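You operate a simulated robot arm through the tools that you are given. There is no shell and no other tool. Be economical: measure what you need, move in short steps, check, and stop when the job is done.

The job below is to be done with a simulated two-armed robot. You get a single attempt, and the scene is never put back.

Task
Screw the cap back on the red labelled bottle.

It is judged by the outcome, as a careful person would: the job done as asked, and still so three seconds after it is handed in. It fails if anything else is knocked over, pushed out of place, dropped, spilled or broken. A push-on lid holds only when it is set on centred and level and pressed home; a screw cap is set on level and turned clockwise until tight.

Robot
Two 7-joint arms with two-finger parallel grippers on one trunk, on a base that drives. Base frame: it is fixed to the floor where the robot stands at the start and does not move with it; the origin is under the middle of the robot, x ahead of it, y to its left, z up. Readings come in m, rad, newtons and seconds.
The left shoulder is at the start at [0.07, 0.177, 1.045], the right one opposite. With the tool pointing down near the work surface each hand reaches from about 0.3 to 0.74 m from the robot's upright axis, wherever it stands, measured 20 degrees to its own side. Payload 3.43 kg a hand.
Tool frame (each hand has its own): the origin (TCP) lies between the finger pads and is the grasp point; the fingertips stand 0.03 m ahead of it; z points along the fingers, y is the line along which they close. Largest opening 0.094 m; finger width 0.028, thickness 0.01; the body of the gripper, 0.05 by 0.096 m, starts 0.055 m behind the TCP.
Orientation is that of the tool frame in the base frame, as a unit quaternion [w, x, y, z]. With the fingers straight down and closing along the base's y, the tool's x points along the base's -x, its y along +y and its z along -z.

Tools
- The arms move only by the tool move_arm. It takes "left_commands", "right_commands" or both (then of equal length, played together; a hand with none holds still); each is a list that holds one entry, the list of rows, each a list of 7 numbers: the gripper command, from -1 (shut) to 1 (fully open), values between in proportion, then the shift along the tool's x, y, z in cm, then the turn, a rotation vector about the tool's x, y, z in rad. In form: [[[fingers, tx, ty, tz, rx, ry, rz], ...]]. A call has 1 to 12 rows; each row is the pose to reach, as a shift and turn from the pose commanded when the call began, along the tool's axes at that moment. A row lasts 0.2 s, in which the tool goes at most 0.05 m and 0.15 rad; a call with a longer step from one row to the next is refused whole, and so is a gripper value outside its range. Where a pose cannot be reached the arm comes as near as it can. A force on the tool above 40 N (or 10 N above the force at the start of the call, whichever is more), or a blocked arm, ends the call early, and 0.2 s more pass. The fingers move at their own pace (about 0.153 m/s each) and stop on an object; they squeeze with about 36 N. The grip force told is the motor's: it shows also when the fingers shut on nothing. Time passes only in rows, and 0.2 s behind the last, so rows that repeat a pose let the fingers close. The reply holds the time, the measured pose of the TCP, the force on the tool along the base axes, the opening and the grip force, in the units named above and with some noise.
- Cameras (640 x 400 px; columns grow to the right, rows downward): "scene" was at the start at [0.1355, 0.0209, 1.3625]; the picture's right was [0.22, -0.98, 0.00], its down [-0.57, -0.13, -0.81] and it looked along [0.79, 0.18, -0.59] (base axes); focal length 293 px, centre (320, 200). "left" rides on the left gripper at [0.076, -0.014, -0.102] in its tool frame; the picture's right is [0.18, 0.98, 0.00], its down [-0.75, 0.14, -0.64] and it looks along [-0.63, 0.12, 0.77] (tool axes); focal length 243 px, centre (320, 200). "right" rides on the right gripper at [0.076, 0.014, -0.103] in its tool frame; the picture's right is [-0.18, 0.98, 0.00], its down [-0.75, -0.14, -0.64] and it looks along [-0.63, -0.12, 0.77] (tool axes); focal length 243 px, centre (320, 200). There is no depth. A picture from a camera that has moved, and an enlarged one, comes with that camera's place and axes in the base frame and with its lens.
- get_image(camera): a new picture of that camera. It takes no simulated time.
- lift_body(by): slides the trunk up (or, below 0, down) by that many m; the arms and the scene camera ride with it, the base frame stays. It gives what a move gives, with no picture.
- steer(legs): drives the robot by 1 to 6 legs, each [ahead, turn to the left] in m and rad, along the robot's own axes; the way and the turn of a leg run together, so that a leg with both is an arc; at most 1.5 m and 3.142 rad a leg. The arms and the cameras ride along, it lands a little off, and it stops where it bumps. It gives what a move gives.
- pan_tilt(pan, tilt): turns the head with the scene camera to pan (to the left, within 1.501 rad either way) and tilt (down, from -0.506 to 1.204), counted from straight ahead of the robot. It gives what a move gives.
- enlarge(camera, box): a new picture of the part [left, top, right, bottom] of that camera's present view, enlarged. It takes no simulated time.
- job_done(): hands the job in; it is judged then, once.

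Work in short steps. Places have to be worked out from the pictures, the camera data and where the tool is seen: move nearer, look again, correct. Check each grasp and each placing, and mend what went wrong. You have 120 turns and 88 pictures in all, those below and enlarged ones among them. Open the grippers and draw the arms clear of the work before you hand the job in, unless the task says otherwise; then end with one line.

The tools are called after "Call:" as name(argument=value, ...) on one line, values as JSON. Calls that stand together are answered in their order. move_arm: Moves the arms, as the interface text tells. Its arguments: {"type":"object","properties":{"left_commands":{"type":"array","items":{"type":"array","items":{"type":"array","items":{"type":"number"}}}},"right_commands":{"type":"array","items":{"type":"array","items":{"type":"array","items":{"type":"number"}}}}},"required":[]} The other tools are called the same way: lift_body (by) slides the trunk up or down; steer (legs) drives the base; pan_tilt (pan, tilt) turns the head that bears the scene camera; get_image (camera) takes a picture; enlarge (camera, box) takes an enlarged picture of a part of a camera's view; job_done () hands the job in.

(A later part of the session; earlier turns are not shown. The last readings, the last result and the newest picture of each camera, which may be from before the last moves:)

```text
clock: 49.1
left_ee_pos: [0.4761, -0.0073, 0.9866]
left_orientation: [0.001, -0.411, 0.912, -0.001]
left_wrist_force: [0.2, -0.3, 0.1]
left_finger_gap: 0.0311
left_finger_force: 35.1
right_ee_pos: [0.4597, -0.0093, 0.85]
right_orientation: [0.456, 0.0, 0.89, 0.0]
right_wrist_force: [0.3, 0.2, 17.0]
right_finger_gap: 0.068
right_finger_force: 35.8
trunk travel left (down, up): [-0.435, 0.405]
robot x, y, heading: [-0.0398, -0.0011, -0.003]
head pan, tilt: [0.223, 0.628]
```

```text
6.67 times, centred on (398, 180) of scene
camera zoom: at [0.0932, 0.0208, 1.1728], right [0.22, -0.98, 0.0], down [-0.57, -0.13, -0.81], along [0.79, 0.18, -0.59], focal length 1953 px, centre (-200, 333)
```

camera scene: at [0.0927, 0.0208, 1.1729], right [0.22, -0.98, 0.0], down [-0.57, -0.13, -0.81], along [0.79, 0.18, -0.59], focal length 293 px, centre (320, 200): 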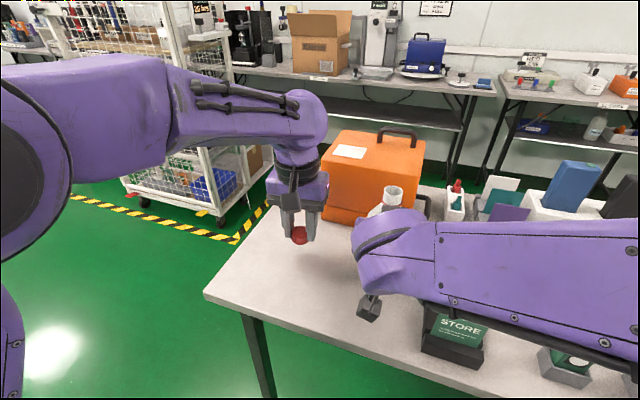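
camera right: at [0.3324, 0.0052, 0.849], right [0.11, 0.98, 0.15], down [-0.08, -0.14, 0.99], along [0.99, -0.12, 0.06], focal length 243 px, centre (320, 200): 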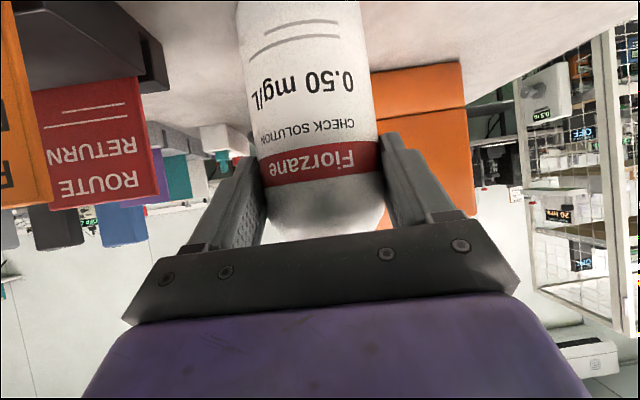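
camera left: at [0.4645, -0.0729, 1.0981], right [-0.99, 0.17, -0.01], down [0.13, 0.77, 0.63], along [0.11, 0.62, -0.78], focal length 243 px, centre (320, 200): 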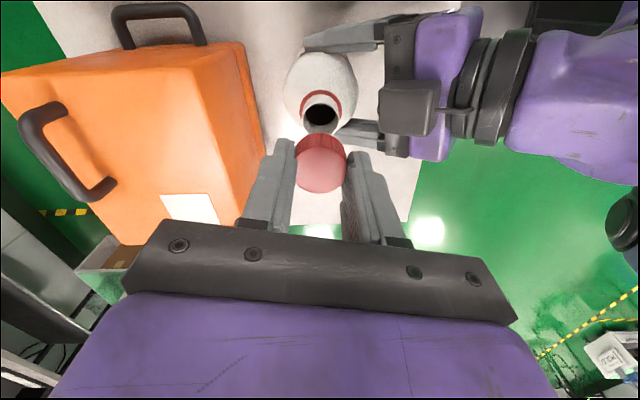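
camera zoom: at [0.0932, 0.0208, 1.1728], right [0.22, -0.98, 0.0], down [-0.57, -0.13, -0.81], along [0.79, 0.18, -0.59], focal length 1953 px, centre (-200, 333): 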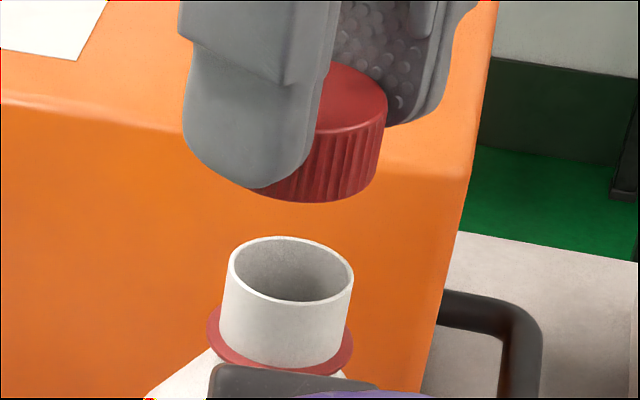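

Left view says the cap must move about 2 mm, scene says 2–4 mm in the same sense: I shift (+2, −2 mm) and lower to just above the rim.

Call:
move_arm(left_commands=[[[-1, 0.02, -0.28, 0.8, 0, 0, 0], [-1, 0.02, -0.28, 1.8, 0, 0, 0], [-1, 0.02, -0.28, 2.2, 0, 0, 0], [-1, 0.02, -0.28, 2.2, 0, 0, 0]]])

Call:
enlarge(camera="left", box=[240, 110, 400, 210])

Call:
enlarge(camera="scene", box=[350, 150, 446, 210])

```text
clock: 50.1
left_ee_pos: [0.4789, -0.0085, 0.9648]
left_orientation: [0.002, -0.413, 0.911, -0.001]
left_wrist_force: [-0.1, -0.4, -0.1]
left_finger_gap: 0.0311
left_finger_force: 35.8
right_ee_pos: [0.4599, -0.0085, 0.8524]
right_orientation: [0.456, 0.0, 0.89, 0.001]
right_wrist_force: [0.6, 0.6, 16.7]
right_finger_gap: 0.0685
right_finger_force: 36.0
trunk travel left (down, up): [-0.435, 0.405]
robot x, y, heading: [-0.037, 0.0014, 0.003]
head pan, tilt: [0.223, 0.628]
```

```text
4.00 times, centred on (320, 160) of left
camera zoom: at [0.4378, -0.074, 1.0686], right [-0.86, 0.51, 0.0], down [0.39, 0.66, 0.64], along [0.33, 0.55, -0.77], focal length 970 px, centre (320, 360)
```

zoom: 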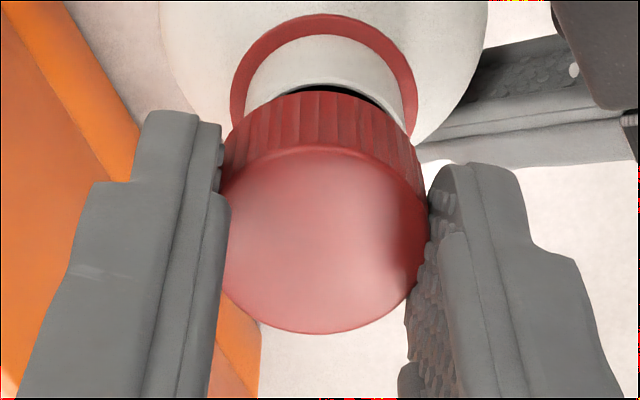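

```text
6.67 times, centred on (398, 180) of scene
camera zoom: at [0.0932, 0.0208, 1.1728], right [0.22, -0.98, 0.0], down [-0.57, -0.13, -0.81], along [0.79, 0.18, -0.59], focal length 1953 px, centre (-200, 333)
```

zoom: 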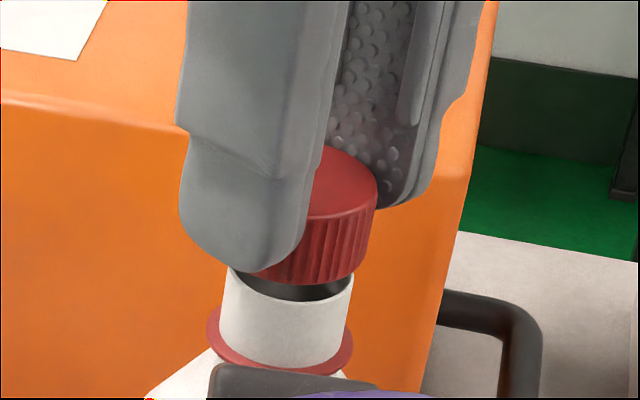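

Both views now agree within ~1 mm. I lower gently to contact.

Call:
move_arm(left_commands=[[[-1, 0, 0, 0.3, 0, 0, 0], [-1, 0, 0, 0.6, 0, 0, 0], [-1, 0, 0, 0.75, 0, 0, 0], [-1, 0, 0, 0.85, 0, 0, 0]]])

```text
clock: 51.1
left_ee_pos: [0.4787, -0.0092, 0.9587]
left_orientation: [0.003, -0.411, 0.911, -0.002]
left_wrist_force: [0.8, 3.6, 23.9]
left_finger_gap: 0.0311
left_finger_force: 36.0
right_ee_pos: [0.4588, -0.0082, 0.8513]
right_orientation: [0.456, 0.0, 0.89, -0.001]
right_wrist_force: [6.2, -0.2, 8.3]
right_finger_gap: 0.0683
right_finger_force: 36.4
trunk travel left (down, up): [-0.435, 0.405]
robot x, y, heading: [-0.037, 0.0027, 0.005]
head pan, tilt: [0.223, 0.628]
```

Contact at 24 N with little side load. I ease by 1 mm and begin the clockwise turn, watching forces.

Call:
move_arm(left_commands=[[[-1, 0, 0, -0.1, 0, 0, 0], [-1, 0.001, -0.015, -0.1, 0, 0, 0.15], [-1, 0.004, -0.03, -0.1, 0, 0, 0.3], [-1, 0.01, -0.043, -0.1, 0, 0, 0.45], [-1, 0.017, -0.056, -0.1, 0, 0, 0.6]]])

Call:
enlarge(camera="scene", box=[350, 150, 446, 210])

```text
clock: 52.3
left_ee_pos: [0.4786, -0.011, 0.9578]
left_orientation: [0.001, -0.123, 0.992, -0.002]
left_wrist_force: [-7.5, -12.4, 23.0]
left_finger_gap: 0.031
left_finger_force: 36.5
right_ee_pos: [0.4591, -0.0075, 0.8512]
right_orientation: [0.456, 0.0, 0.89, -0.001]
right_wrist_force: [10.4, 10.0, 3.1]
right_finger_gap: 0.0683
right_finger_force: 35.3
trunk travel left (down, up): [-0.435, 0.405]
robot x, y, heading: [-0.0389, -0.0018, -0.003]
head pan, tilt: [0.223, 0.628]
```

```text
6.67 times, centred on (398, 180) of scene
camera zoom: at [0.0925, 0.0204, 1.1729], right [0.22, -0.98, 0.0], down [-0.57, -0.13, -0.81], along [0.79, 0.18, -0.59], focal length 1953 px, centre (-200, 333)
```

zoom: 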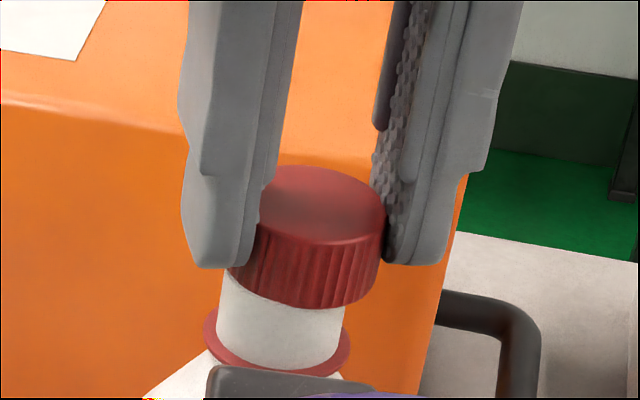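

The side load and the view show the cap dragged ~3 mm toward −y while only resting on the rim. I lift 4 mm to unload and re-measure.

Call:
move_arm(left_commands=[[[-1, 0, 0, -0.3, 0, 0, 0], [-1, 0, 0, -0.5, 0, 0, 0], [-1, 0, 0, -0.5, 0, 0, 0]]])

Call:
enlarge(camera="left", box=[240, 110, 400, 210])

Call:
enlarge(camera="scene", box=[350, 150, 446, 210])

```text
clock: 53.1
left_ee_pos: [0.4784, -0.0093, 0.9622]
left_orientation: [0.001, -0.125, 0.992, 0.001]
left_wrist_force: [-0.6, -0.5, 0.3]
left_finger_gap: 0.031
left_finger_force: 36.4
right_ee_pos: [0.4586, -0.0087, 0.8514]
right_orientation: [0.456, 0.001, 0.89, 0.0]
right_wrist_force: [-4.7, 0.7, 13.2]
right_finger_gap: 0.0687
right_finger_force: 36.1
trunk travel left (down, up): [-0.435, 0.405]
robot x, y, heading: [-0.042, -0.0024, -0.0]
head pan, tilt: [0.223, 0.628]
```

```text
4.00 times, centred on (320, 160) of left
camera zoom: at [0.4072, -0.0411, 1.0651], right [-0.42, 0.91, 0.0], down [0.69, 0.32, 0.64], along [0.58, 0.27, -0.77], focal length 970 px, centre (320, 360)
```

zoom: 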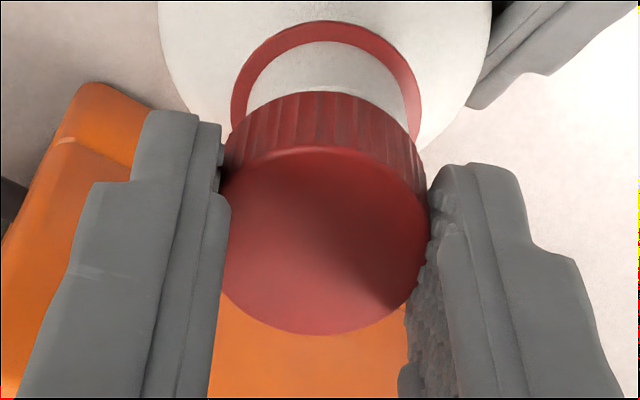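

```text
6.67 times, centred on (398, 180) of scene
camera zoom: at [0.0929, 0.0208, 1.1728], right [0.22, -0.98, 0.0], down [-0.57, -0.13, -0.81], along [0.79, 0.18, -0.59], focal length 1953 px, centre (-200, 333)
```

zoom: 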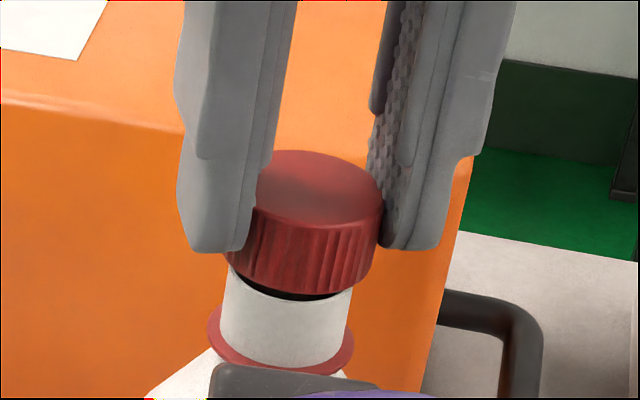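

Unloaded, the two views agree the cap is ~1.7 mm too far in x. I correct (−1.7, +0.5 mm), lower to light contact, and turn clockwise while creeping down.

Call:
move_arm(left_commands=[[[-1, 0.15, 0.09, 0, 0, 0, 0], [-1, 0.15, 0.09, 0.3, 0, 0, 0], [-1, 0.15, 0.09, 0.5, 0, 0, 0], [-1, 0.15, 0.08, 0.55, 0, 0, 0.15], [-1, 0.15, 0.06, 0.6, 0, 0, 0.3], [-1, 0.16, 0.05, 0.65, 0, 0, 0.45]]])

Call:
enlarge(camera="scene", box=[350, 150, 446, 210])

```text
clock: 54.5
left_ee_pos: [0.4783, -0.0098, 0.9567]
left_orientation: [0.0, 0.102, 0.995, 0.0]
left_wrist_force: [-0.3, 0.8, 1.0]
left_finger_gap: 0.0313
left_finger_force: 36.1
right_ee_pos: [0.4591, -0.0079, 0.8514]
right_orientation: [0.456, 0.0, 0.89, 0.0]
right_wrist_force: [0.3, 0.6, 14.1]
right_finger_gap: 0.0683
right_finger_force: 36.3
trunk travel left (down, up): [-0.435, 0.405]
robot x, y, heading: [-0.0381, -0.0004, 0.005]
head pan, tilt: [0.223, 0.628]
```

```text
6.67 times, centred on (398, 180) of scene
camera zoom: at [0.0934, 0.0209, 1.1728], right [0.22, -0.98, 0.0], down [-0.57, -0.13, -0.81], along [0.79, 0.18, -0.59], focal length 1953 px, centre (-200, 333)
```

zoom: 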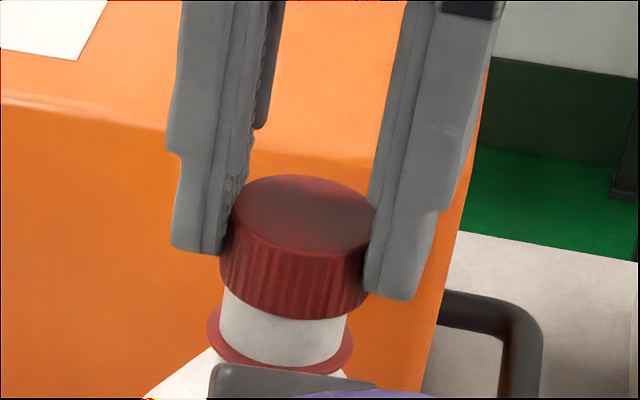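

Now the cap is lower than before with no load at all — aligned. I continue down in small steps while turning.

Call:
move_arm(left_commands=[[[-1, 0, 0, 0.1, 0, 0, 0.1], [-1, 0, -0.01, 0.2, 0, 0, 0.2], [-1, 0, -0.02, 0.3, 0, 0, 0.3], [-1, 0, -0.03, 0.4, 0, 0, 0.4], [-1, 0.01, -0.04, 0.5, 0, 0, 0.5]]])

```text
clock: 55.7
left_ee_pos: [0.4777, -0.0086, 0.9506]
left_orientation: [0.001, 0.344, 0.939, 0.0]
left_wrist_force: [-4.8, 13.4, 8.0]
left_finger_gap: 0.0311
left_finger_force: 35.9
right_ee_pos: [0.459, -0.0089, 0.8505]
right_orientation: [0.456, 0.0, 0.89, 0.0]
right_wrist_force: [8.2, -10.5, 13.2]
right_finger_gap: 0.0683
right_finger_force: 36.1
trunk travel left (down, up): [-0.435, 0.405]
robot x, y, heading: [-0.0396, 0.0019, 0.003]
head pan, tilt: [0.223, 0.628]
```

The cap has slipped down over the neck (z 0.9506, light forces). I relieve the side load by 1 mm and keep turning and lowering.

Call:
move_arm(left_commands=[[[-1, 0.08, 0.06, 0, 0, 0, 0], [-1, 0.08, 0.06, 0.08, 0, 0, 0.15], [-1, 0.08, 0.05, 0.16, 0, 0, 0.3], [-1, 0.08, 0.04, 0.24, 0, 0, 0.45], [-1, 0.09, 0.03, 0.3, 0, 0, 0.6]]])

Call:
enlarge(camera="scene", box=[350, 150, 446, 210])

```text
clock: 56.9
left_ee_pos: [0.4771, -0.0081, 0.9474]
left_orientation: [0.001, 0.606, 0.795, 0.002]
left_wrist_force: [3.7, 18.6, -1.0]
left_finger_gap: 0.031
left_finger_force: 36.5
right_ee_pos: [0.459, -0.0084, 0.8525]
right_orientation: [0.456, 0.001, 0.89, -0.001]
right_wrist_force: [-5.0, -19.5, 17.2]
right_finger_gap: 0.0685
right_finger_force: 35.3
trunk travel left (down, up): [-0.435, 0.405]
robot x, y, heading: [-0.039, 0.0003, 0.001]
head pan, tilt: [0.223, 0.628]
```

```text
6.67 times, centred on (398, 180) of scene
camera zoom: at [0.0931, 0.0208, 1.1728], right [0.22, -0.98, 0.0], down [-0.57, -0.13, -0.81], along [0.79, 0.18, -0.59], focal length 1953 px, centre (-200, 333)
```

zoom: 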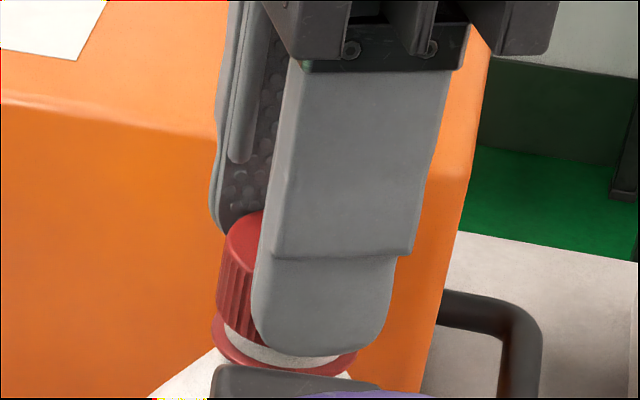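

Cap is almost down to the collar (z 0.9474). I correct +1.5 mm in y and continue down/clockwise.

Call:
move_arm(left_commands=[[[-1, 0.15, 0.04, 0, 0, 0, 0], [-1, 0.15, 0.03, 0.1, 0, 0, 0.15], [-1, 0.16, 0.02, 0.2, 0, 0, 0.3], [-1, 0.17, 0.01, 0.3, 0, 0, 0.45]]])

```text
clock: 57.9
left_ee_pos: [0.4758, -0.007, 0.9462]
left_orientation: [0.002, 0.767, 0.641, 0.002]
left_wrist_force: [22.0, 10.6, 10.8]
left_finger_gap: 0.0309
left_finger_force: 35.9
right_ee_pos: [0.4587, -0.0094, 0.8525]
right_orientation: [0.456, 0.001, 0.89, -0.001]
right_wrist_force: [-19.7, -15.6, 16.0]
right_finger_gap: 0.0686
right_finger_force: 36.1
trunk travel left (down, up): [-0.435, 0.405]
robot x, y, heading: [-0.0397, 0.0, -0.004]
head pan, tilt: [0.223, 0.628]
```

Descent is slowing (z 0.946, 11 N up), so the thread is taking up. I relieve the side load and keep turning clockwise.

Call:
move_arm(left_commands=[[[-1, 0.11, 0.16, 0, 0, 0, 0], [-1, 0.11, 0.16, 0, 0, 0, 0.15], [-1, 0.11, 0.15, 0.03, 0, 0, 0.3], [-1, 0.12, 0.14, 0.06, 0, 0, 0.45], [-1, 0.13, 0.13, 0.08, 0, 0, 0.6]]])

Call:
get_image(camera="scene")

```text
clock: 59.1
left_ee_pos: [0.4765, -0.0069, 0.9439]
left_orientation: [0.002, 0.923, 0.385, 0.001]
left_wrist_force: [8.5, 2.3, 21.2]
left_finger_gap: 0.031
left_finger_force: 36.3
right_ee_pos: [0.4582, -0.0072, 0.8516]
right_orientation: [0.456, 0.0, 0.89, 0.0]
right_wrist_force: [-7.6, -2.1, 8.1]
right_finger_gap: 0.0684
right_finger_force: 35.7
trunk travel left (down, up): [-0.435, 0.405]
robot x, y, heading: [-0.0397, 0.0021, -0.0]
head pan, tilt: [0.223, 0.628]
```

```text
9 pictures are left
camera scene: at [0.092, 0.0206, 1.173], right [0.22, -0.98, 0.0], down [-0.57, -0.13, -0.81], along [0.79, 0.18, -0.59], focal length 293 px, centre (320, 200)
```

scene: 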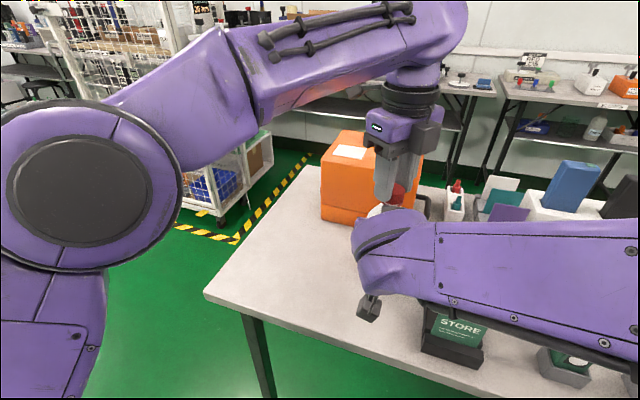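

Turn is at 2.35 rad and following. I keep going clockwise another 0.6 rad without extra push.

Call:
move_arm(left_commands=[[[-1, 0, 0.05, 0, 0, 0, 0.15], [-1, 0, 0.05, 0, 0, 0, 0.3], [-1, 0, 0.05, 0, 0, 0, 0.45], [-1, 0, 0.05, 0, 0, 0, 0.6], [-1, 0, 0.05, 0, 0, 0, 0.6]]])

```text
clock: 60.3
left_ee_pos: [0.4756, -0.0076, 0.9448]
left_orientation: [0.0, 0.996, 0.094, 0.0]
left_wrist_force: [6.2, -11.8, 21.1]
left_finger_gap: 0.0312
left_finger_force: 36.0
right_ee_pos: [0.4586, -0.0084, 0.852]
right_orientation: [0.457, -0.001, 0.889, 0.0]
right_wrist_force: [-7.7, 10.8, 4.1]
right_finger_gap: 0.0686
right_finger_force: 36.0
trunk travel left (down, up): [-0.435, 0.405]
robot x, y, heading: [-0.0392, -0.0036, -0.002]
head pan, tilt: [0.223, 0.628]
```

Still following (2.95 rad). Another 0.6 rad clockwise with the side load eased.

Call:
move_arm(left_commands=[[[-1, 0.05, 0.08, 0, 0, 0, 0.15], [-1, 0.05, 0.08, 0, 0, 0, 0.3], [-1, 0.05, 0.08, 0, 0, 0, 0.45], [-1, 0.05, 0.08, 0, 0, 0, 0.6], [-1, 0.05, 0.08, 0, 0, 0, 0.6]]])

Call:
enlarge(camera="scene", box=[350, 150, 446, 210])

```text
clock: 61.5
left_ee_pos: [0.4782, -0.0072, 0.9442]
left_orientation: [0.0, 0.979, -0.205, 0.001]
left_wrist_force: [1.0, -20.8, 17.5]
left_finger_gap: 0.0311
left_finger_force: 36.6
right_ee_pos: [0.4577, -0.0089, 0.851]
right_orientation: [0.457, -0.001, 0.889, 0.001]
right_wrist_force: [-2.3, 19.4, 3.8]
right_finger_gap: 0.0686
right_finger_force: 35.5
trunk travel left (down, up): [-0.435, 0.405]
robot x, y, heading: [-0.042, 0.0016, -0.006]
head pan, tilt: [0.223, 0.628]
```

```text
6.67 times, centred on (398, 180) of scene
camera zoom: at [0.0928, 0.0207, 1.1729], right [0.22, -0.98, 0.0], down [-0.57, -0.13, -0.81], along [0.79, 0.18, -0.59], focal length 1953 px, centre (-200, 333)
```

zoom: 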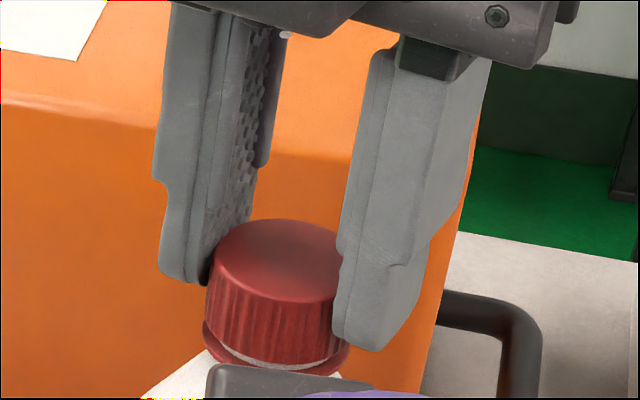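

The cap is level and nearly on the collar. I ease the side load (−1.5 mm y) and keep turning to find the tight stop.

Call:
move_arm(left_commands=[[[-1, 0.06, 0.14, 0, 0, 0, 0.1], [-1, 0.06, 0.14, 0, 0, 0, 0.25], [-1, 0.06, 0.14, 0.03, 0, 0, 0.4], [-1, 0.06, 0.14, 0.05, 0, 0, 0.55], [-1, 0.06, 0.14, 0.05, 0, 0, 0.55]]])

```text
clock: 62.7
left_ee_pos: [0.4783, -0.0092, 0.943]
left_orientation: [0.0, 0.887, -0.462, 0.001]
left_wrist_force: [-0.2, -12.6, 14.2]
left_finger_gap: 0.0309
left_finger_force: 36.2
right_ee_pos: [0.4591, -0.0095, 0.8517]
right_orientation: [0.456, 0.0, 0.89, 0.0]
right_wrist_force: [0.7, 16.2, 6.8]
right_finger_gap: 0.0685
right_finger_force: 36.0
trunk travel left (down, up): [-0.435, 0.405]
robot x, y, heading: [-0.0401, -0.0029, -0.003]
head pan, tilt: [0.223, 0.628]
```

It keeps turning freely and sinking slowly (z 0.943). Next stroke, same correction.

Call:
move_arm(left_commands=[[[-1, 0.06, 0.08, 0, 0, 0, 0.15], [-1, 0.06, 0.08, 0.02, 0, 0, 0.3], [-1, 0.06, 0.08, 0.04, 0, 0, 0.45], [-1, 0.06, 0.08, 0.06, 0, 0, 0.6], [-1, 0.06, 0.08, 0.08, 0, 0, 0.75], [-1, 0.06, 0.08, 0.08, 0, 0, 0.75]]])

```text
clock: 64.1
left_ee_pos: [0.4777, -0.0096, 0.9425]
left_orientation: [0.0, -0.656, 0.755, -0.001]
left_wrist_force: [-8.8, 1.0, 17.0]
left_finger_gap: 0.031
left_finger_force: 36.3
right_ee_pos: [0.459, -0.0089, 0.8514]
right_orientation: [0.457, 0.001, 0.889, -0.001]
right_wrist_force: [13.1, 3.1, 6.5]
right_finger_gap: 0.0681
right_finger_force: 35.7
trunk travel left (down, up): [-0.435, 0.405]
robot x, y, heading: [-0.0415, 0.0004, 0.004]
head pan, tilt: [0.223, 0.628]
```

Total turn is ~4.85 rad and still following, level. I continue.

Call:
move_arm(left_commands=[[[-1, 0.05, -0.05, 0, 0, 0, 0.15], [-1, 0.05, -0.05, 0.02, 0, 0, 0.3], [-1, 0.05, -0.05, 0.04, 0, 0, 0.45], [-1, 0.05, -0.05, 0.06, 0, 0, 0.6], [-1, 0.05, -0.05, 0.08, 0, 0, 0.75], [-1, 0.05, -0.05, 0.08, 0, 0, 0.75]]])

Call:
enlarge(camera="scene", box=[350, 150, 446, 210])

```text
clock: 65.0
left_ee_pos: [0.4723, -0.0077, 0.9412]
left_orientation: [0.008, -0.455, 0.891, -0.005]
left_wrist_force: [1.3, -0.6, 14.3]
left_finger_gap: 0.0307
left_finger_force: 35.9
left hand out of reach, approached as far as the arm can: row 4
right_ee_pos: [0.4574, -0.0078, 0.8532]
right_orientation: [0.458, -0.004, 0.889, -0.001]
right_wrist_force: [-4.5, -3.6, 9.1]
right_finger_gap: 0.0686
right_finger_force: 35.4
trunk travel left (down, up): [-0.435, 0.405]
robot x, y, heading: [-0.0397, -0.0043, -0.001]
head pan, tilt: [0.223, 0.628]
stopped in row 4 (left hand): the force on the tool passed its limit (the readings are from after the stop); the commanded pose is now the measured one
```

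```text
6.67 times, centred on (398, 180) of scene
camera zoom: at [0.0921, 0.0202, 1.1729], right [0.22, -0.98, 0.0], down [-0.57, -0.13, -0.81], along [0.79, 0.18, -0.59], focal length 1953 px, centre (-200, 333)
```

zoom: 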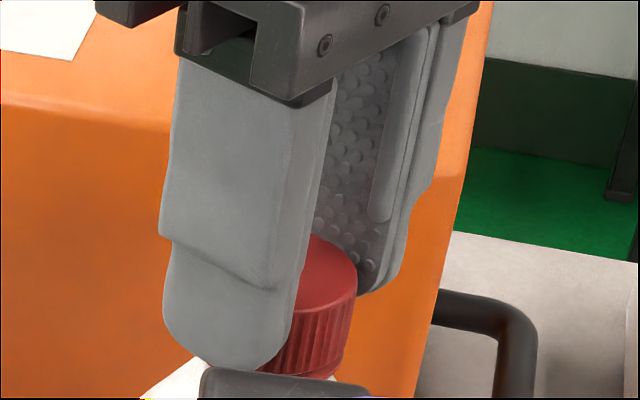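

I've reached the wrist limit after ~5 rad of turning; the cap looks fully down. Loads are near zero, so I open slightly, and raise the hand straight up to look at the cap.

Call:
move_arm(left_commands=[[[-0.25, 0, 0, -0.05, 0, 0, 0], [0, 0, 0, -0.05, 0, 0, 0], [0, 0, 0, -1, 0, 0, 0], [0, 0, 0, -3, 0, 0, 0], [0, 0, 0, -6, 0, 0, 0], [0, 0, 0, -6, 0, 0, 0]]])

Call:
enlarge(camera="scene", box=[350, 150, 446, 210])

```text
clock: 66.4
left_ee_pos: [0.4503, -0.0083, 0.9861]
left_orientation: [0.007, -0.456, 0.89, -0.003]
left_wrist_force: [1.0, 1.4, 0.6]
left_finger_gap: 0.047
left_finger_force: 0.0
left hand out of reach, approached as far as the arm can: row 3, 4, 5, 6
right_ee_pos: [0.4586, -0.0077, 0.8517]
right_orientation: [0.457, -0.003, 0.889, -0.002]
right_wrist_force: [4.4, 1.6, 22.3]
right_finger_gap: 0.068
right_finger_force: 36.5
trunk travel left (down, up): [-0.435, 0.405]
robot x, y, heading: [-0.0394, 0.0001, -0.004]
head pan, tilt: [0.223, 0.628]
```

```text
6.67 times, centred on (398, 180) of scene
camera zoom: at [0.0937, 0.0209, 1.1729], right [0.22, -0.98, 0.0], down [-0.57, -0.13, -0.81], along [0.79, 0.18, -0.59], focal length 1953 px, centre (-200, 333)
```

zoom: 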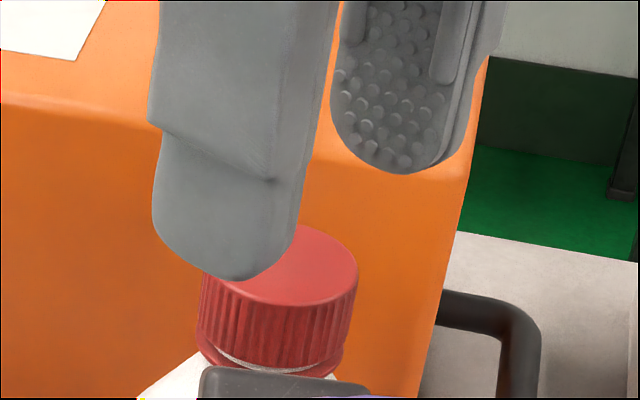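

The cap sits level, right down on the neck, and stays when released. To make sure it is tight, I wind the raised hand back counter-clockwise for another stroke, recentring over the cap.

Call:
move_arm(left_commands=[[[0, 0, 0, -0.5, 0, 0, -0.15], [0, 0, 0, -0.5, 0, 0, -0.3], [0, -0.5, -0.7, -0.5, 0, 0, -0.45], [0, -1, -1.4, -0.5, 0, 0, -0.6], [0, -1.52, -2.1, -0.5, 0, 0, -0.75], [0, -1.52, -2.1, -0.5, 0, 0, -0.9], [0, -1.52, -2.1, -0.5, 0, 0, -1.05], [0, -1.52, -2.1, -0.5, 0, 0, -1.2], [0, -1.52, -2.1, -0.5, 0, 0, -1.35], [0, -1.52, -2.1, -0.5, 0, 0, -1.5], [0, -1.52, -2.1, -0.5, 0, 0, -1.65], [0, -1.52, -2.1, -0.5, 0, 0, -1.8]]])

```text
clock: 69.0
left_ee_pos: [0.4743, -0.0049, 0.9905]
left_orientation: [-0.002, 0.981, -0.196, 0.008]
left_wrist_force: [0.6, -0.4, 0.1]
left_finger_gap: 0.0467
left_finger_force: 0.1
right_ee_pos: [0.4572, -0.0081, 0.8514]
right_orientation: [0.457, -0.003, 0.889, -0.001]
right_wrist_force: [2.7, 0.8, 23.7]
right_finger_gap: 0.0683
right_finger_force: 36.0
trunk travel left (down, up): [-0.435, 0.405]
robot x, y, heading: [-0.0405, 0.0027, -0.001]
head pan, tilt: [0.223, 0.628]
```

Wound back 1.8 rad. I fix the ~1° tilt the limit left behind, then wind back another stroke.

Call:
move_arm(left_commands=[[[0, 0.3, 0.2, 0, -0.006, -0.015, 0], [0, 0.3, 0.2, 0, -0.006, -0.015, 0]]])

Call:
move_arm(left_commands=[[[0, 0, 0, 0, 0, 0, -0.15], [0, 0, 0, 0, 0, 0, -0.3], [0, 0, 0, 0, 0, 0, -0.45], [0, 0, 0, 0, 0, 0, -0.6], [0, 0, 0, 0, 0, 0, -0.75], [0, 0, 0, 0, 0, 0, -0.9], [0, 0, 0, 0, 0, 0, -1.05], [0, 0, 0, 0, 0, 0, -1.2], [0, 0, 0, 0, 0, 0, -1.35], [0, 0, 0, 0, 0, 0, -1.5], [0, 0, 0, 0, 0, 0, -1.65], [0, 0, 0, 0, 0, 0, -1.8]]])

Call:
move_arm(left_commands=[[[0, 0, 0, 0, 0, 0, -0.15], [0, 0, 0, 0, 0, 0, -0.3], [0, 0, 0, 0, 0, 0, -0.45], [0, 0, 0, 0, 0, 0, -0.6], [0, 0, 0, 0, 0, 0, -0.75], [0, 0, 0, 0, 0, 0, -0.9], [0, 0, 0, 0, 0, 0, -1.05], [0, 0, 0, 0, 0, 0, -1.2], [0, 0, 0, 0, 0, 0, -1.35], [0, 0, 0, 0, 0, 0, -1.5], [0, 0, 0, 0, 0, 0, -1.65], [0, 0, 0, 0, 0, 0, -1.65]]])

Call:
enlarge(camera="left", box=[240, 100, 400, 200])

```text
clock: 69.6
left_ee_pos: [0.4765, -0.0088, 0.9909]
left_orientation: [0.0, 0.98, -0.197, -0.001]
left_wrist_force: [-0.3, 0.1, 0.7]
left_finger_gap: 0.047
left_finger_force: 0.1
right_ee_pos: [0.4574, -0.0056, 0.8517]
right_orientation: [0.457, -0.003, 0.889, -0.001]
right_wrist_force: [2.8, 1.2, 22.9]
right_finger_gap: 0.0683
right_finger_force: 36.1
trunk travel left (down, up): [-0.435, 0.405]
robot x, y, heading: [-0.0412, -0.0021, -0.002]
head pan, tilt: [0.223, 0.628]
```

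```text
clock: 72.2
left_ee_pos: [0.4756, -0.0094, 0.9922]
left_orientation: [-0.001, 0.763, 0.646, 0.0]
left_wrist_force: [0.4, 0.5, 0.4]
left_finger_gap: 0.047
left_finger_force: 0.1
right_ee_pos: [0.4572, -0.0062, 0.8508]
right_orientation: [0.456, -0.005, 0.89, 0.0]
right_wrist_force: [2.0, 1.2, 20.6]
right_finger_gap: 0.0685
right_finger_force: 36.1
trunk travel left (down, up): [-0.435, 0.405]
robot x, y, heading: [-0.0386, -0.0016, 0.001]
head pan, tilt: [0.223, 0.628]
```

```text
clock: 74.8
left_ee_pos: [0.478, -0.008, 0.9916]
left_orientation: [0.0, 0.043, 0.999, 0.0]
left_wrist_force: [-0.4, 0.3, -0.8]
left_finger_gap: 0.047
left_finger_force: 0.1
right_ee_pos: [0.4567, -0.007, 0.8515]
right_orientation: [0.456, -0.004, 0.89, -0.001]
right_wrist_force: [0.6, 0.5, 17.8]
right_finger_gap: 0.0687
right_finger_force: 36.3
trunk travel left (down, up): [-0.435, 0.405]
robot x, y, heading: [-0.039, 0.0021, -0.002]
head pan, tilt: [0.223, 0.628]
```

```text
4.00 times, centred on (320, 150) of left
camera zoom: at [0.3993, -0.0149, 1.0959], right [-0.1, 1.0, 0.0], down [0.76, 0.08, 0.64], along [0.64, 0.06, -0.77], focal length 970 px, centre (320, 400)
```

zoom: 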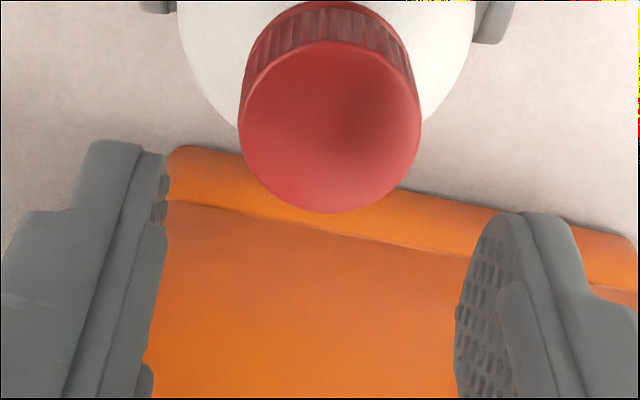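

Seen from above, the cap is level and ~2 mm off the hand's centre. I correct (+2 mm tool x, +1.3 mm tool y), lower around it and close.

Call:
move_arm(left_commands=[[[0, 0.21, 0.13, 1, 0, 0, 0], [0, 0.21, 0.13, 3, 0, 0, 0], [0, 0.21, 0.13, 4.8, 0, 0, 0], [0, 0.21, 0.13, 4.8, 0, 0, 0], [-0.3, 0.21, 0.13, 4.8, 0, 0, 0], [-1, 0.21, 0.13, 4.8, 0, 0, 0], [-1, 0.21, 0.13, 4.8, 0, 0, 0]]])

```text
clock: 76.4
left_ee_pos: [0.4759, -0.0072, 0.945]
left_orientation: [-0.001, 0.043, 0.999, 0.001]
left_wrist_force: [2.7, 13.6, -0.2]
left_finger_gap: 0.0312
left_finger_force: 36.2
right_ee_pos: [0.4578, -0.0068, 0.8523]
right_orientation: [0.457, -0.003, 0.89, -0.001]
right_wrist_force: [-4.0, -10.8, 18.3]
right_finger_gap: 0.0684
right_finger_force: 36.4
trunk travel left (down, up): [-0.435, 0.405]
robot x, y, heading: [-0.0415, 0.0002, 0.003]
head pan, tilt: [0.223, 0.628]
```

Gripped. I turn clockwise 1.5 rad with a 1 mm side correction.

Call:
move_arm(left_commands=[[[-1, 0, 0.1, 0, 0, 0, 0], [-1, 0, 0.1, 0, 0, 0, 0.15], [-1, 0, 0.1, 0, 0, 0, 0.3], [-1, 0, 0.1, 0.02, 0, 0, 0.45], [-1, 0, 0.1, 0.04, 0, 0, 0.6], [-1, 0, 0.1, 0.06, 0, 0, 0.75], [-1, 0, 0.1, 0.08, 0, 0, 0.9], [-1, 0, 0.1, 0.1, 0, 0, 1.05], [-1, 0, 0.1, 0.1, 0, 0, 1.2], [-1, 0, 0.1, 0.1, 0, 0, 1.35], [-1, 0, 0.1, 0.1, 0, 0, 1.5], [-1, 0, 0.1, 0.1, 0, 0, 1.5]]])

```text
clock: 79.0
left_ee_pos: [0.4753, -0.0061, 0.9419]
left_orientation: [-0.002, 0.714, 0.7, 0.002]
left_wrist_force: [19.9, 14.7, 0.7]
left_finger_gap: 0.0309
left_finger_force: 35.6
right_ee_pos: [0.4575, -0.008, 0.852]
right_orientation: [0.457, -0.004, 0.889, -0.001]
right_wrist_force: [-21.5, -18.9, 15.6]
right_finger_gap: 0.0689
right_finger_force: 36.4
trunk travel left (down, up): [-0.435, 0.405]
robot x, y, heading: [-0.0381, -0.0008, 0.002]
head pan, tilt: [0.223, 0.628]
```

Following freely. I correct the side load and continue another 1.5 rad.

Call:
move_arm(left_commands=[[[-1, 0.1, 0.17, 0, 0, 0, 0], [-1, 0.1, 0.17, 0, 0, 0, 0.15], [-1, 0.1, 0.17, 0.02, 0, 0, 0.3], [-1, 0.1, 0.17, 0.04, 0, 0, 0.45], [-1, 0.1, 0.17, 0.06, 0, 0, 0.6], [-1, 0.1, 0.17, 0.08, 0, 0, 0.75], [-1, 0.08, 0.17, 0.08, 0, 0, 0.9], [-1, 0.05, 0.17, 0.08, 0, 0, 1.05], [-1, 0.03, 0.17, 0.08, 0, 0, 1.2], [-1, 0, 0.17, 0.08, 0, 0, 1.35], [-1, -0.03, 0.17, 0.08, 0, 0, 1.5], [-1, -0.03, 0.17, 0.08, 0, 0, 1.5]]])

```text
clock: 81.6
left_ee_pos: [0.4768, -0.0058, 0.9395]
left_orientation: [-0.001, 1.0, 0.025, 0.0]
left_wrist_force: [0.7, -0.5, 2.7]
left_finger_gap: 0.0309
left_finger_force: 35.8
right_ee_pos: [0.4586, -0.0067, 0.8514]
right_orientation: [0.456, -0.003, 0.89, -0.002]
right_wrist_force: [-1.8, 2.7, 11.7]
right_finger_gap: 0.0683
right_finger_force: 36.1
trunk travel left (down, up): [-0.435, 0.405]
robot x, y, heading: [-0.0405, 0.0012, -0.004]
head pan, tilt: [0.223, 0.628]
```

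z has gone to 0.9395 with no resistance. I look at the cap against the collar.

Call:
enlarge(camera="scene", box=[350, 150, 446, 210])

```text
6.67 times, centred on (398, 180) of scene
camera zoom: at [0.0936, 0.0209, 1.1727], right [0.22, -0.98, 0.0], down [-0.57, -0.13, -0.81], along [0.79, 0.18, -0.59], focal length 1953 px, centre (-200, 333)
```

zoom: 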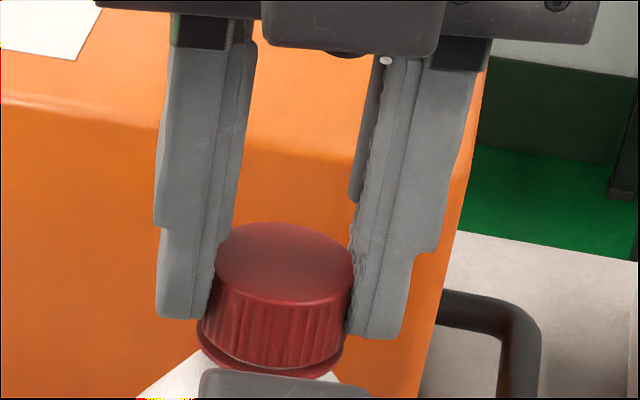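

The white gap is gone: the cap now sits right on the collar. I keep turning to confirm it is tight.

Call:
move_arm(left_commands=[[[-1, 0, 0, 0, 0, 0, 0.15], [-1, 0, 0, 0.02, 0, 0, 0.3], [-1, 0, 0.05, 0.03, 0, 0, 0.45], [-1, 0, 0.08, 0.04, 0, 0, 0.6], [-1, 0, 0.1, 0.05, 0, 0, 0.75], [-1, 0.02, 0.12, 0.05, 0, 0, 0.9], [-1, 0.04, 0.12, 0.05, 0, 0, 1.05], [-1, 0.06, 0.12, 0.05, 0, 0, 1.2], [-1, 0.06, 0.12, 0.05, 0, 0, 1.35], [-1, 0.06, 0.12, 0.05, 0, 0, 1.5]]])

```text
clock: 83.8
left_ee_pos: [0.4783, -0.0089, 0.9403]
left_orientation: [0.001, 0.748, -0.664, -0.001]
left_wrist_force: [1.6, 1.1, -0.5]
left_finger_gap: 0.0312
left_finger_force: 35.9
right_ee_pos: [0.4579, -0.0068, 0.8526]
right_orientation: [0.457, -0.004, 0.89, -0.001]
right_wrist_force: [0.6, -0.4, 15.0]
right_finger_gap: 0.0686
right_finger_force: 36.1
trunk travel left (down, up): [-0.435, 0.405]
robot x, y, heading: [-0.0387, 0.0027, -0.0]
head pan, tilt: [0.223, 0.628]
```

Still no stop felt. I finish this stroke to just short of the wrist limit with a light downward push.

Call:
move_arm(left_commands=[[[-1, 0, 0, 0.05, 0, 0, 0.12], [-1, 0, 0, 0.1, 0, 0, 0.24], [-1, 0, 0, 0.15, 0, 0, 0.36], [-1, 0, 0, 0.15, 0, 0, 0.4], [-1, 0, 0, 0.15, 0, 0, 0.4]]])

Call:
enlarge(camera="scene", box=[350, 150, 446, 210])

```text
clock: 85.0
left_ee_pos: [0.477, -0.0081, 0.9398]
left_orientation: [0.0, -0.602, 0.798, 0.0]
left_wrist_force: [-11.9, -3.7, 12.6]
left_finger_gap: 0.0313
left_finger_force: 36.5
right_ee_pos: [0.4579, -0.0075, 0.8519]
right_orientation: [0.457, -0.003, 0.89, -0.002]
right_wrist_force: [14.1, 3.2, 7.8]
right_finger_gap: 0.0686
right_finger_force: 35.6
trunk travel left (down, up): [-0.435, 0.405]
robot x, y, heading: [-0.0406, 0.0013, -0.006]
head pan, tilt: [0.223, 0.628]
```

```text
6.67 times, centred on (398, 180) of scene
camera zoom: at [0.0934, 0.0207, 1.1729], right [0.22, -0.98, 0.0], down [-0.57, -0.13, -0.81], along [0.79, 0.18, -0.59], focal length 1953 px, centre (-200, 333)
```

zoom: 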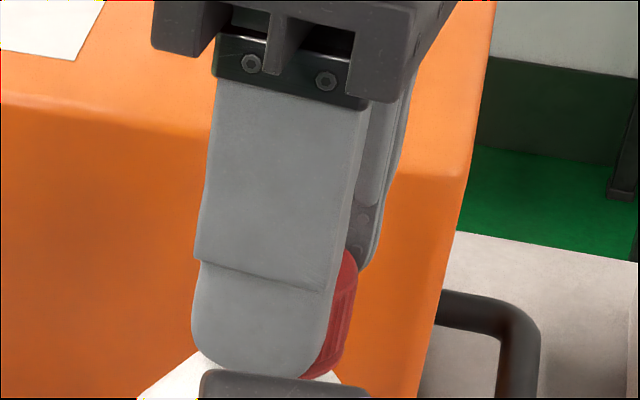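

It no longer sinks under 13 N: bottomed on the collar. For certainty I make one more tightening stroke: ease the load, open a little around the cap, and wind back in place.

Call:
move_arm(left_commands=[[[-1, 0.07, 0.1, -0.1, 0, 0, 0], [-0.25, 0.07, 0.1, -0.1, 0, 0, 0], [0, 0.07, 0.1, -0.1, 0, 0, 0], [0, 0.07, 0.1, -0.1, 0, 0, -0.15], [0, 0.07, 0.1, -0.1, 0, 0, -0.3], [0, 0.07, 0.1, -0.1, 0, 0, -0.45], [0, 0.07, 0.1, -0.1, 0, 0, -0.6], [0, 0.07, 0.1, -0.1, 0, 0, -0.75], [0, 0.07, 0.1, -0.1, 0, 0, -0.9], [0, 0.07, 0.1, -0.1, 0, 0, -1.05], [0, 0.07, 0.1, -0.1, 0, 0, -1.2], [0, 0.07, 0.1, -0.1, 0, 0, -1.35]]])

Call:
move_arm(left_commands=[[[0, 0, 0, 0, 0, 0, -0.15], [0, 0, 0, 0, 0, 0, -0.3], [0, 0, 0, 0, 0, 0, -0.45], [0, 0, 0, 0, 0, 0, -0.6], [0, 0, 0, 0, 0, 0, -0.75], [0, 0, 0, 0, 0, 0, -0.9], [0, 0, 0, 0, 0, 0, -1.05], [0, 0, 0, 0, 0, 0, -1.2], [0, 0, 0, 0, 0, 0, -1.35], [0, 0, 0, 0, 0, 0, -1.5], [0, 0, 0, 0, 0, 0, -1.65], [0, 0, 0, 0, 0, 0, -1.8]]])

```text
clock: 87.6
left_ee_pos: [0.4758, -0.0087, 0.9404]
left_orientation: [-0.001, 0.97, -0.245, -0.001]
left_wrist_force: [-0.1, 0.5, -0.4]
left_finger_gap: 0.0471
left_finger_force: 0.0
right_ee_pos: [0.4572, -0.0078, 0.851]
right_orientation: [0.456, -0.004, 0.89, -0.001]
right_wrist_force: [-0.7, 0.8, 14.0]
right_finger_gap: 0.0685
right_finger_force: 36.6
trunk travel left (down, up): [-0.435, 0.405]
robot x, y, heading: [-0.0422, -0.0007, 0.003]
head pan, tilt: [0.223, 0.628]
```

```text
clock: 90.2
left_ee_pos: [0.4776, -0.009, 0.9401]
left_orientation: [-0.002, 0.794, 0.607, 0.0]
left_wrist_force: [-1.2, 0.4, -0.2]
left_finger_gap: 0.0469
left_finger_force: 0.1
right_ee_pos: [0.458, -0.0073, 0.8522]
right_orientation: [0.456, -0.004, 0.89, -0.001]
right_wrist_force: [0.4, -0.2, 13.1]
right_finger_gap: 0.0682
right_finger_force: 36.5
trunk travel left (down, up): [-0.435, 0.405]
robot x, y, heading: [-0.0389, 0.0005, 0.001]
head pan, tilt: [0.223, 0.628]
```

No contact while winding back. One more wind-back call, then close on the cap.

Call:
move_arm(left_commands=[[[0, 0, 0, 0, 0, 0, -0.15], [0, 0, 0, 0, 0, 0, -0.3], [0, 0, 0, 0, 0, 0, -0.45], [0, 0, 0, 0, 0, 0, -0.6], [0, 0, 0, 0, 0, 0, -0.75], [0, 0, 0, 0, 0, 0, -0.9], [0, 0, 0, 0, 0, 0, -1.05], [0, 0, 0, 0, 0, 0, -1.2], [0, 0, 0, 0, 0, 0, -1.35], [-0.3, 0, 0, 0, 0, 0, -1.5], [-1, 0, 0, 0, 0, 0, -1.5], [-1, 0, 0, 0, 0, 0, -1.5]]])

Call:
move_arm(left_commands=[[[-1, 0, 0, 0, 0, 0, 0.15], [-1, 0, 0, 0, 0, 0, 0.3], [-1, 0, 0, 0.02, 0, 0, 0.45], [-1, 0, 0, 0.04, 0, 0, 0.6], [-1, 0, 0, 0.05, 0, 0, 0.75], [-1, 0, 0, 0.05, 0, 0, 0.9], [-1, 0, 0, 0.05, 0, 0, 1.05], [-1, 0, 0, 0.05, 0, 0, 1.2], [-1, 0, 0, 0.05, 0, 0, 1.35], [-1, 0, 0, 0.05, 0, 0, 1.5]]])

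```text
clock: 92.8
left_ee_pos: [0.4757, -0.0067, 0.9408]
left_orientation: [-0.001, 0.168, 0.986, 0.002]
left_wrist_force: [9.7, 11.8, -0.2]
left_finger_gap: 0.0311
left_finger_force: 36.3
right_ee_pos: [0.4571, -0.0077, 0.8512]
right_orientation: [0.457, -0.003, 0.89, -0.001]
right_wrist_force: [-11.3, -10.0, 14.3]
right_finger_gap: 0.0685
right_finger_force: 35.5
trunk travel left (down, up): [-0.435, 0.405]
robot x, y, heading: [-0.0392, 0.0025, 0.002]
head pan, tilt: [0.223, 0.628]
```

```text
clock: 95.0
left_ee_pos: [0.4767, -0.0106, 0.941]
left_orientation: [-0.001, 0.797, 0.605, -0.001]
left_wrist_force: [15.0, 5.0, 0.2]
left_finger_gap: 0.031
left_finger_force: 35.9
right_ee_pos: [0.4573, -0.0071, 0.8507]
right_orientation: [0.456, -0.005, 0.89, 0.0]
right_wrist_force: [-16.3, -9.1, 10.9]
right_finger_gap: 0.0683
right_finger_force: 36.1
trunk travel left (down, up): [-0.435, 0.405]
robot x, y, heading: [-0.0406, -0.0009, -0.002]
head pan, tilt: [0.223, 0.628]
```

Still following at 1.85 rad. I correct 1.2 mm and continue with a light push.

Call:
move_arm(left_commands=[[[-1, 0.03, 0.12, 0.05, 0, 0, 0.15], [-1, 0.03, 0.12, 0.1, 0, 0, 0.3], [-1, 0.03, 0.12, 0.12, 0, 0, 0.45], [-1, 0.03, 0.12, 0.14, 0, 0, 0.6], [-1, 0.03, 0.12, 0.15, 0, 0, 0.75], [-1, 0.03, 0.12, 0.15, 0, 0, 0.9], [-1, 0.03, 0.12, 0.15, 0, 0, 1.05], [-1, 0.03, 0.12, 0.15, 0, 0, 1.2], [-1, 0.03, 0.12, 0.15, 0, 0, 1.35], [-1, 0.03, 0.12, 0.15, 0, 0, 1.5], [-1, 0.03, 0.12, 0.15, 0, 0, 1.5]]])

Call:
move_arm(left_commands=[[[-1, 0, 0, 0, 0, 0, 0.15], [-1, 0, 0, 0, 0, 0, 0.3], [-1, 0, 0, 0, 0, 0, 0.45], [-1, 0, 0, 0, 0, 0, 0.6], [-1, 0, 0, 0, 0, 0, 0.75], [-1, 0, 0, 0, 0, 0, 0.9], [-1, 0, 0, 0, 0, 0, 1.05], [-1, 0, 0, 0, 0, 0, 1.2], [-1, 0, 0, 0, 0, 0, 1.35], [-1, 0, 0, 0, 0, 0, 1.35]]])

```text
clock: 97.4
left_ee_pos: [0.4792, -0.0073, 0.9376]
left_orientation: [-0.001, 0.995, -0.099, -0.001]
left_wrist_force: [-4.9, 14.9, -0.6]
left_finger_gap: 0.0313
left_finger_force: 35.9
right_ee_pos: [0.4588, -0.0072, 0.8519]
right_orientation: [0.456, -0.003, 0.89, -0.002]
right_wrist_force: [8.5, -12.6, 14.3]
right_finger_gap: 0.0686
right_finger_force: 36.2
trunk travel left (down, up): [-0.435, 0.405]
robot x, y, heading: [-0.0412, -0.0008, -0.001]
head pan, tilt: [0.223, 0.628]
```

```text
clock: 99.6
left_ee_pos: [0.4774, -0.0088, 0.94]
left_orientation: [0.0, 0.714, -0.7, -0.002]
left_wrist_force: [6.6, 7.2, -0.5]
left_finger_gap: 0.0308
left_finger_force: 36.0
right_ee_pos: [0.4567, -0.0076, 0.8516]
right_orientation: [0.456, -0.004, 0.89, -0.001]
right_wrist_force: [-9.2, -10.4, 11.2]
right_finger_gap: 0.0688
right_finger_force: 35.8
trunk travel left (down, up): [-0.435, 0.405]
robot x, y, heading: [-0.0432, -0.0004, -0.004]
head pan, tilt: [0.223, 0.628]
```

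I test that the cap is truly held: with it gripped, I pull up 2 mm and read the force.

Call:
move_arm(left_commands=[[[-1, 0, 0, -0.1, 0, 0, 0], [-1, 0, 0, -0.2, 0, 0, 0], [-1, 0, 0, -0.2, 0, 0, 0]]])

Call:
enlarge(camera="scene", box=[350, 150, 446, 210])

```text
clock: 100.4
left_ee_pos: [0.4778, -0.0092, 0.94]
left_orientation: [0.0, 0.716, -0.699, -0.002]
left_wrist_force: [2.4, 3.0, -6.8]
left_finger_gap: 0.031
left_finger_force: 36.1
right_ee_pos: [0.4574, -0.0067, 0.8498]
right_orientation: [0.456, -0.004, 0.89, 0.0]
right_wrist_force: [-6.4, -3.0, 9.4]
right_finger_gap: 0.0686
right_finger_force: 35.9
trunk travel left (down, up): [-0.435, 0.405]
robot x, y, heading: [-0.0412, 0.002, 0.001]
head pan, tilt: [0.223, 0.628]
```

```text
6.67 times, centred on (398, 180) of scene
camera zoom: at [0.0946, 0.0208, 1.1726], right [0.22, -0.98, 0.0], down [-0.57, -0.13, -0.81], along [0.79, 0.18, -0.59], focal length 1953 px, centre (-200, 333)
```

zoom: 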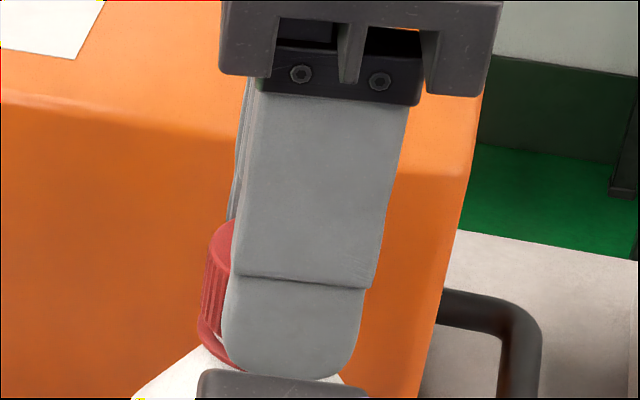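

The cap held against a small pull (−7 N, z unchanged). I pull 3 mm more to be sure; the skirt overlaps the neck by more than 1 cm, so it is safe.

Call:
move_arm(left_commands=[[[-1, 0, 0, -0.15, 0, 0, 0], [-1, 0, 0, -0.3, 0, 0, 0], [-1, 0, 0, -0.3, 0, 0, 0]]])

```text
clock: 101.2
left_ee_pos: [0.4798, -0.0091, 0.9429]
left_orientation: [0.001, 0.715, -0.699, -0.002]
left_wrist_force: [11.3, -1.1, -29.5]
left_finger_gap: 0.0307
left_finger_force: 35.9
right_ee_pos: [0.4605, -0.0068, 0.8516]
right_orientation: [0.457, -0.004, 0.89, -0.001]
right_wrist_force: [-11.5, 0.6, 24.3]
right_finger_gap: 0.0683
right_finger_force: 36.4
trunk travel left (down, up): [-0.435, 0.405]
robot x, y, heading: [-0.0393, 0.0004, -0.003]
head pan, tilt: [0.223, 0.628]
```

It resists at 30 N, so the cap is threaded on firmly. I return to neutral, give a last snug clockwise turn, then open and raise the left hand.

Call:
move_arm(left_commands=[[[-1, 0, 0, 0.3, 0, 0, 0], [-1, 0, 0, 0.5, 0, 0, 0.12], [-1, 0, 0, 0.5, 0, 0, 0.25], [-1, 0, 0, 0.5, 0, 0, 0.25]]])

Call:
move_arm(left_commands=[[[-0.25, 0, 0, 0, 0, 0, 0], [0, 0, 0, 0, 0, 0, 0], [0, 0, 0, 0, 0, 0, -0.15], [0, 0, 0, 0, 0, 0, -0.3], [0, 0, 0, 0, 0, 0, -0.45], [0, 0, 0, 0, 0, 0, -0.6], [0, 0, 0, 0, 0, 0, -0.75], [0, 0, 0, 0, 0, 0, -0.9], [0, 0, 0, -2, 0, 0, -1.05], [0, 0, 0, -5, 0, 0, -1.2], [0, 0, 0, -8, 0, 0, -1.35], [0, 0, 0, -8, 0, 0, -1.35]]])

```text
clock: 102.2
left_ee_pos: [0.4781, -0.0079, 0.94]
left_orientation: [0.0, -0.623, 0.783, 0.0]
left_wrist_force: [-7.0, 0.7, 3.1]
left_finger_gap: 0.031
left_finger_force: 36.2
right_ee_pos: [0.4582, -0.0071, 0.8492]
right_orientation: [0.454, -0.004, 0.891, -0.001]
right_wrist_force: [10.6, -1.9, 5.4]
right_finger_gap: 0.0686
right_finger_force: 36.1
trunk travel left (down, up): [-0.435, 0.405]
robot x, y, heading: [-0.0418, -0.0, -0.003]
head pan, tilt: [0.223, 0.628]
```

```text
clock: 104.8
left_ee_pos: [0.4795, -0.0083, 1.0178]
left_orientation: [0.0, 0.975, -0.222, -0.002]
left_wrist_force: [0.4, 0.3, -0.8]
left_finger_gap: 0.047
left_finger_force: 0.1
right_ee_pos: [0.4596, -0.0074, 0.8492]
right_orientation: [0.455, -0.004, 0.89, -0.001]
right_wrist_force: [0.4, 0.2, 0.4]
right_finger_gap: 0.0685
right_finger_force: 36.1
trunk travel left (down, up): [-0.435, 0.405]
robot x, y, heading: [-0.0392, -0.0034, 0.001]
head pan, tilt: [0.223, 0.628]
```

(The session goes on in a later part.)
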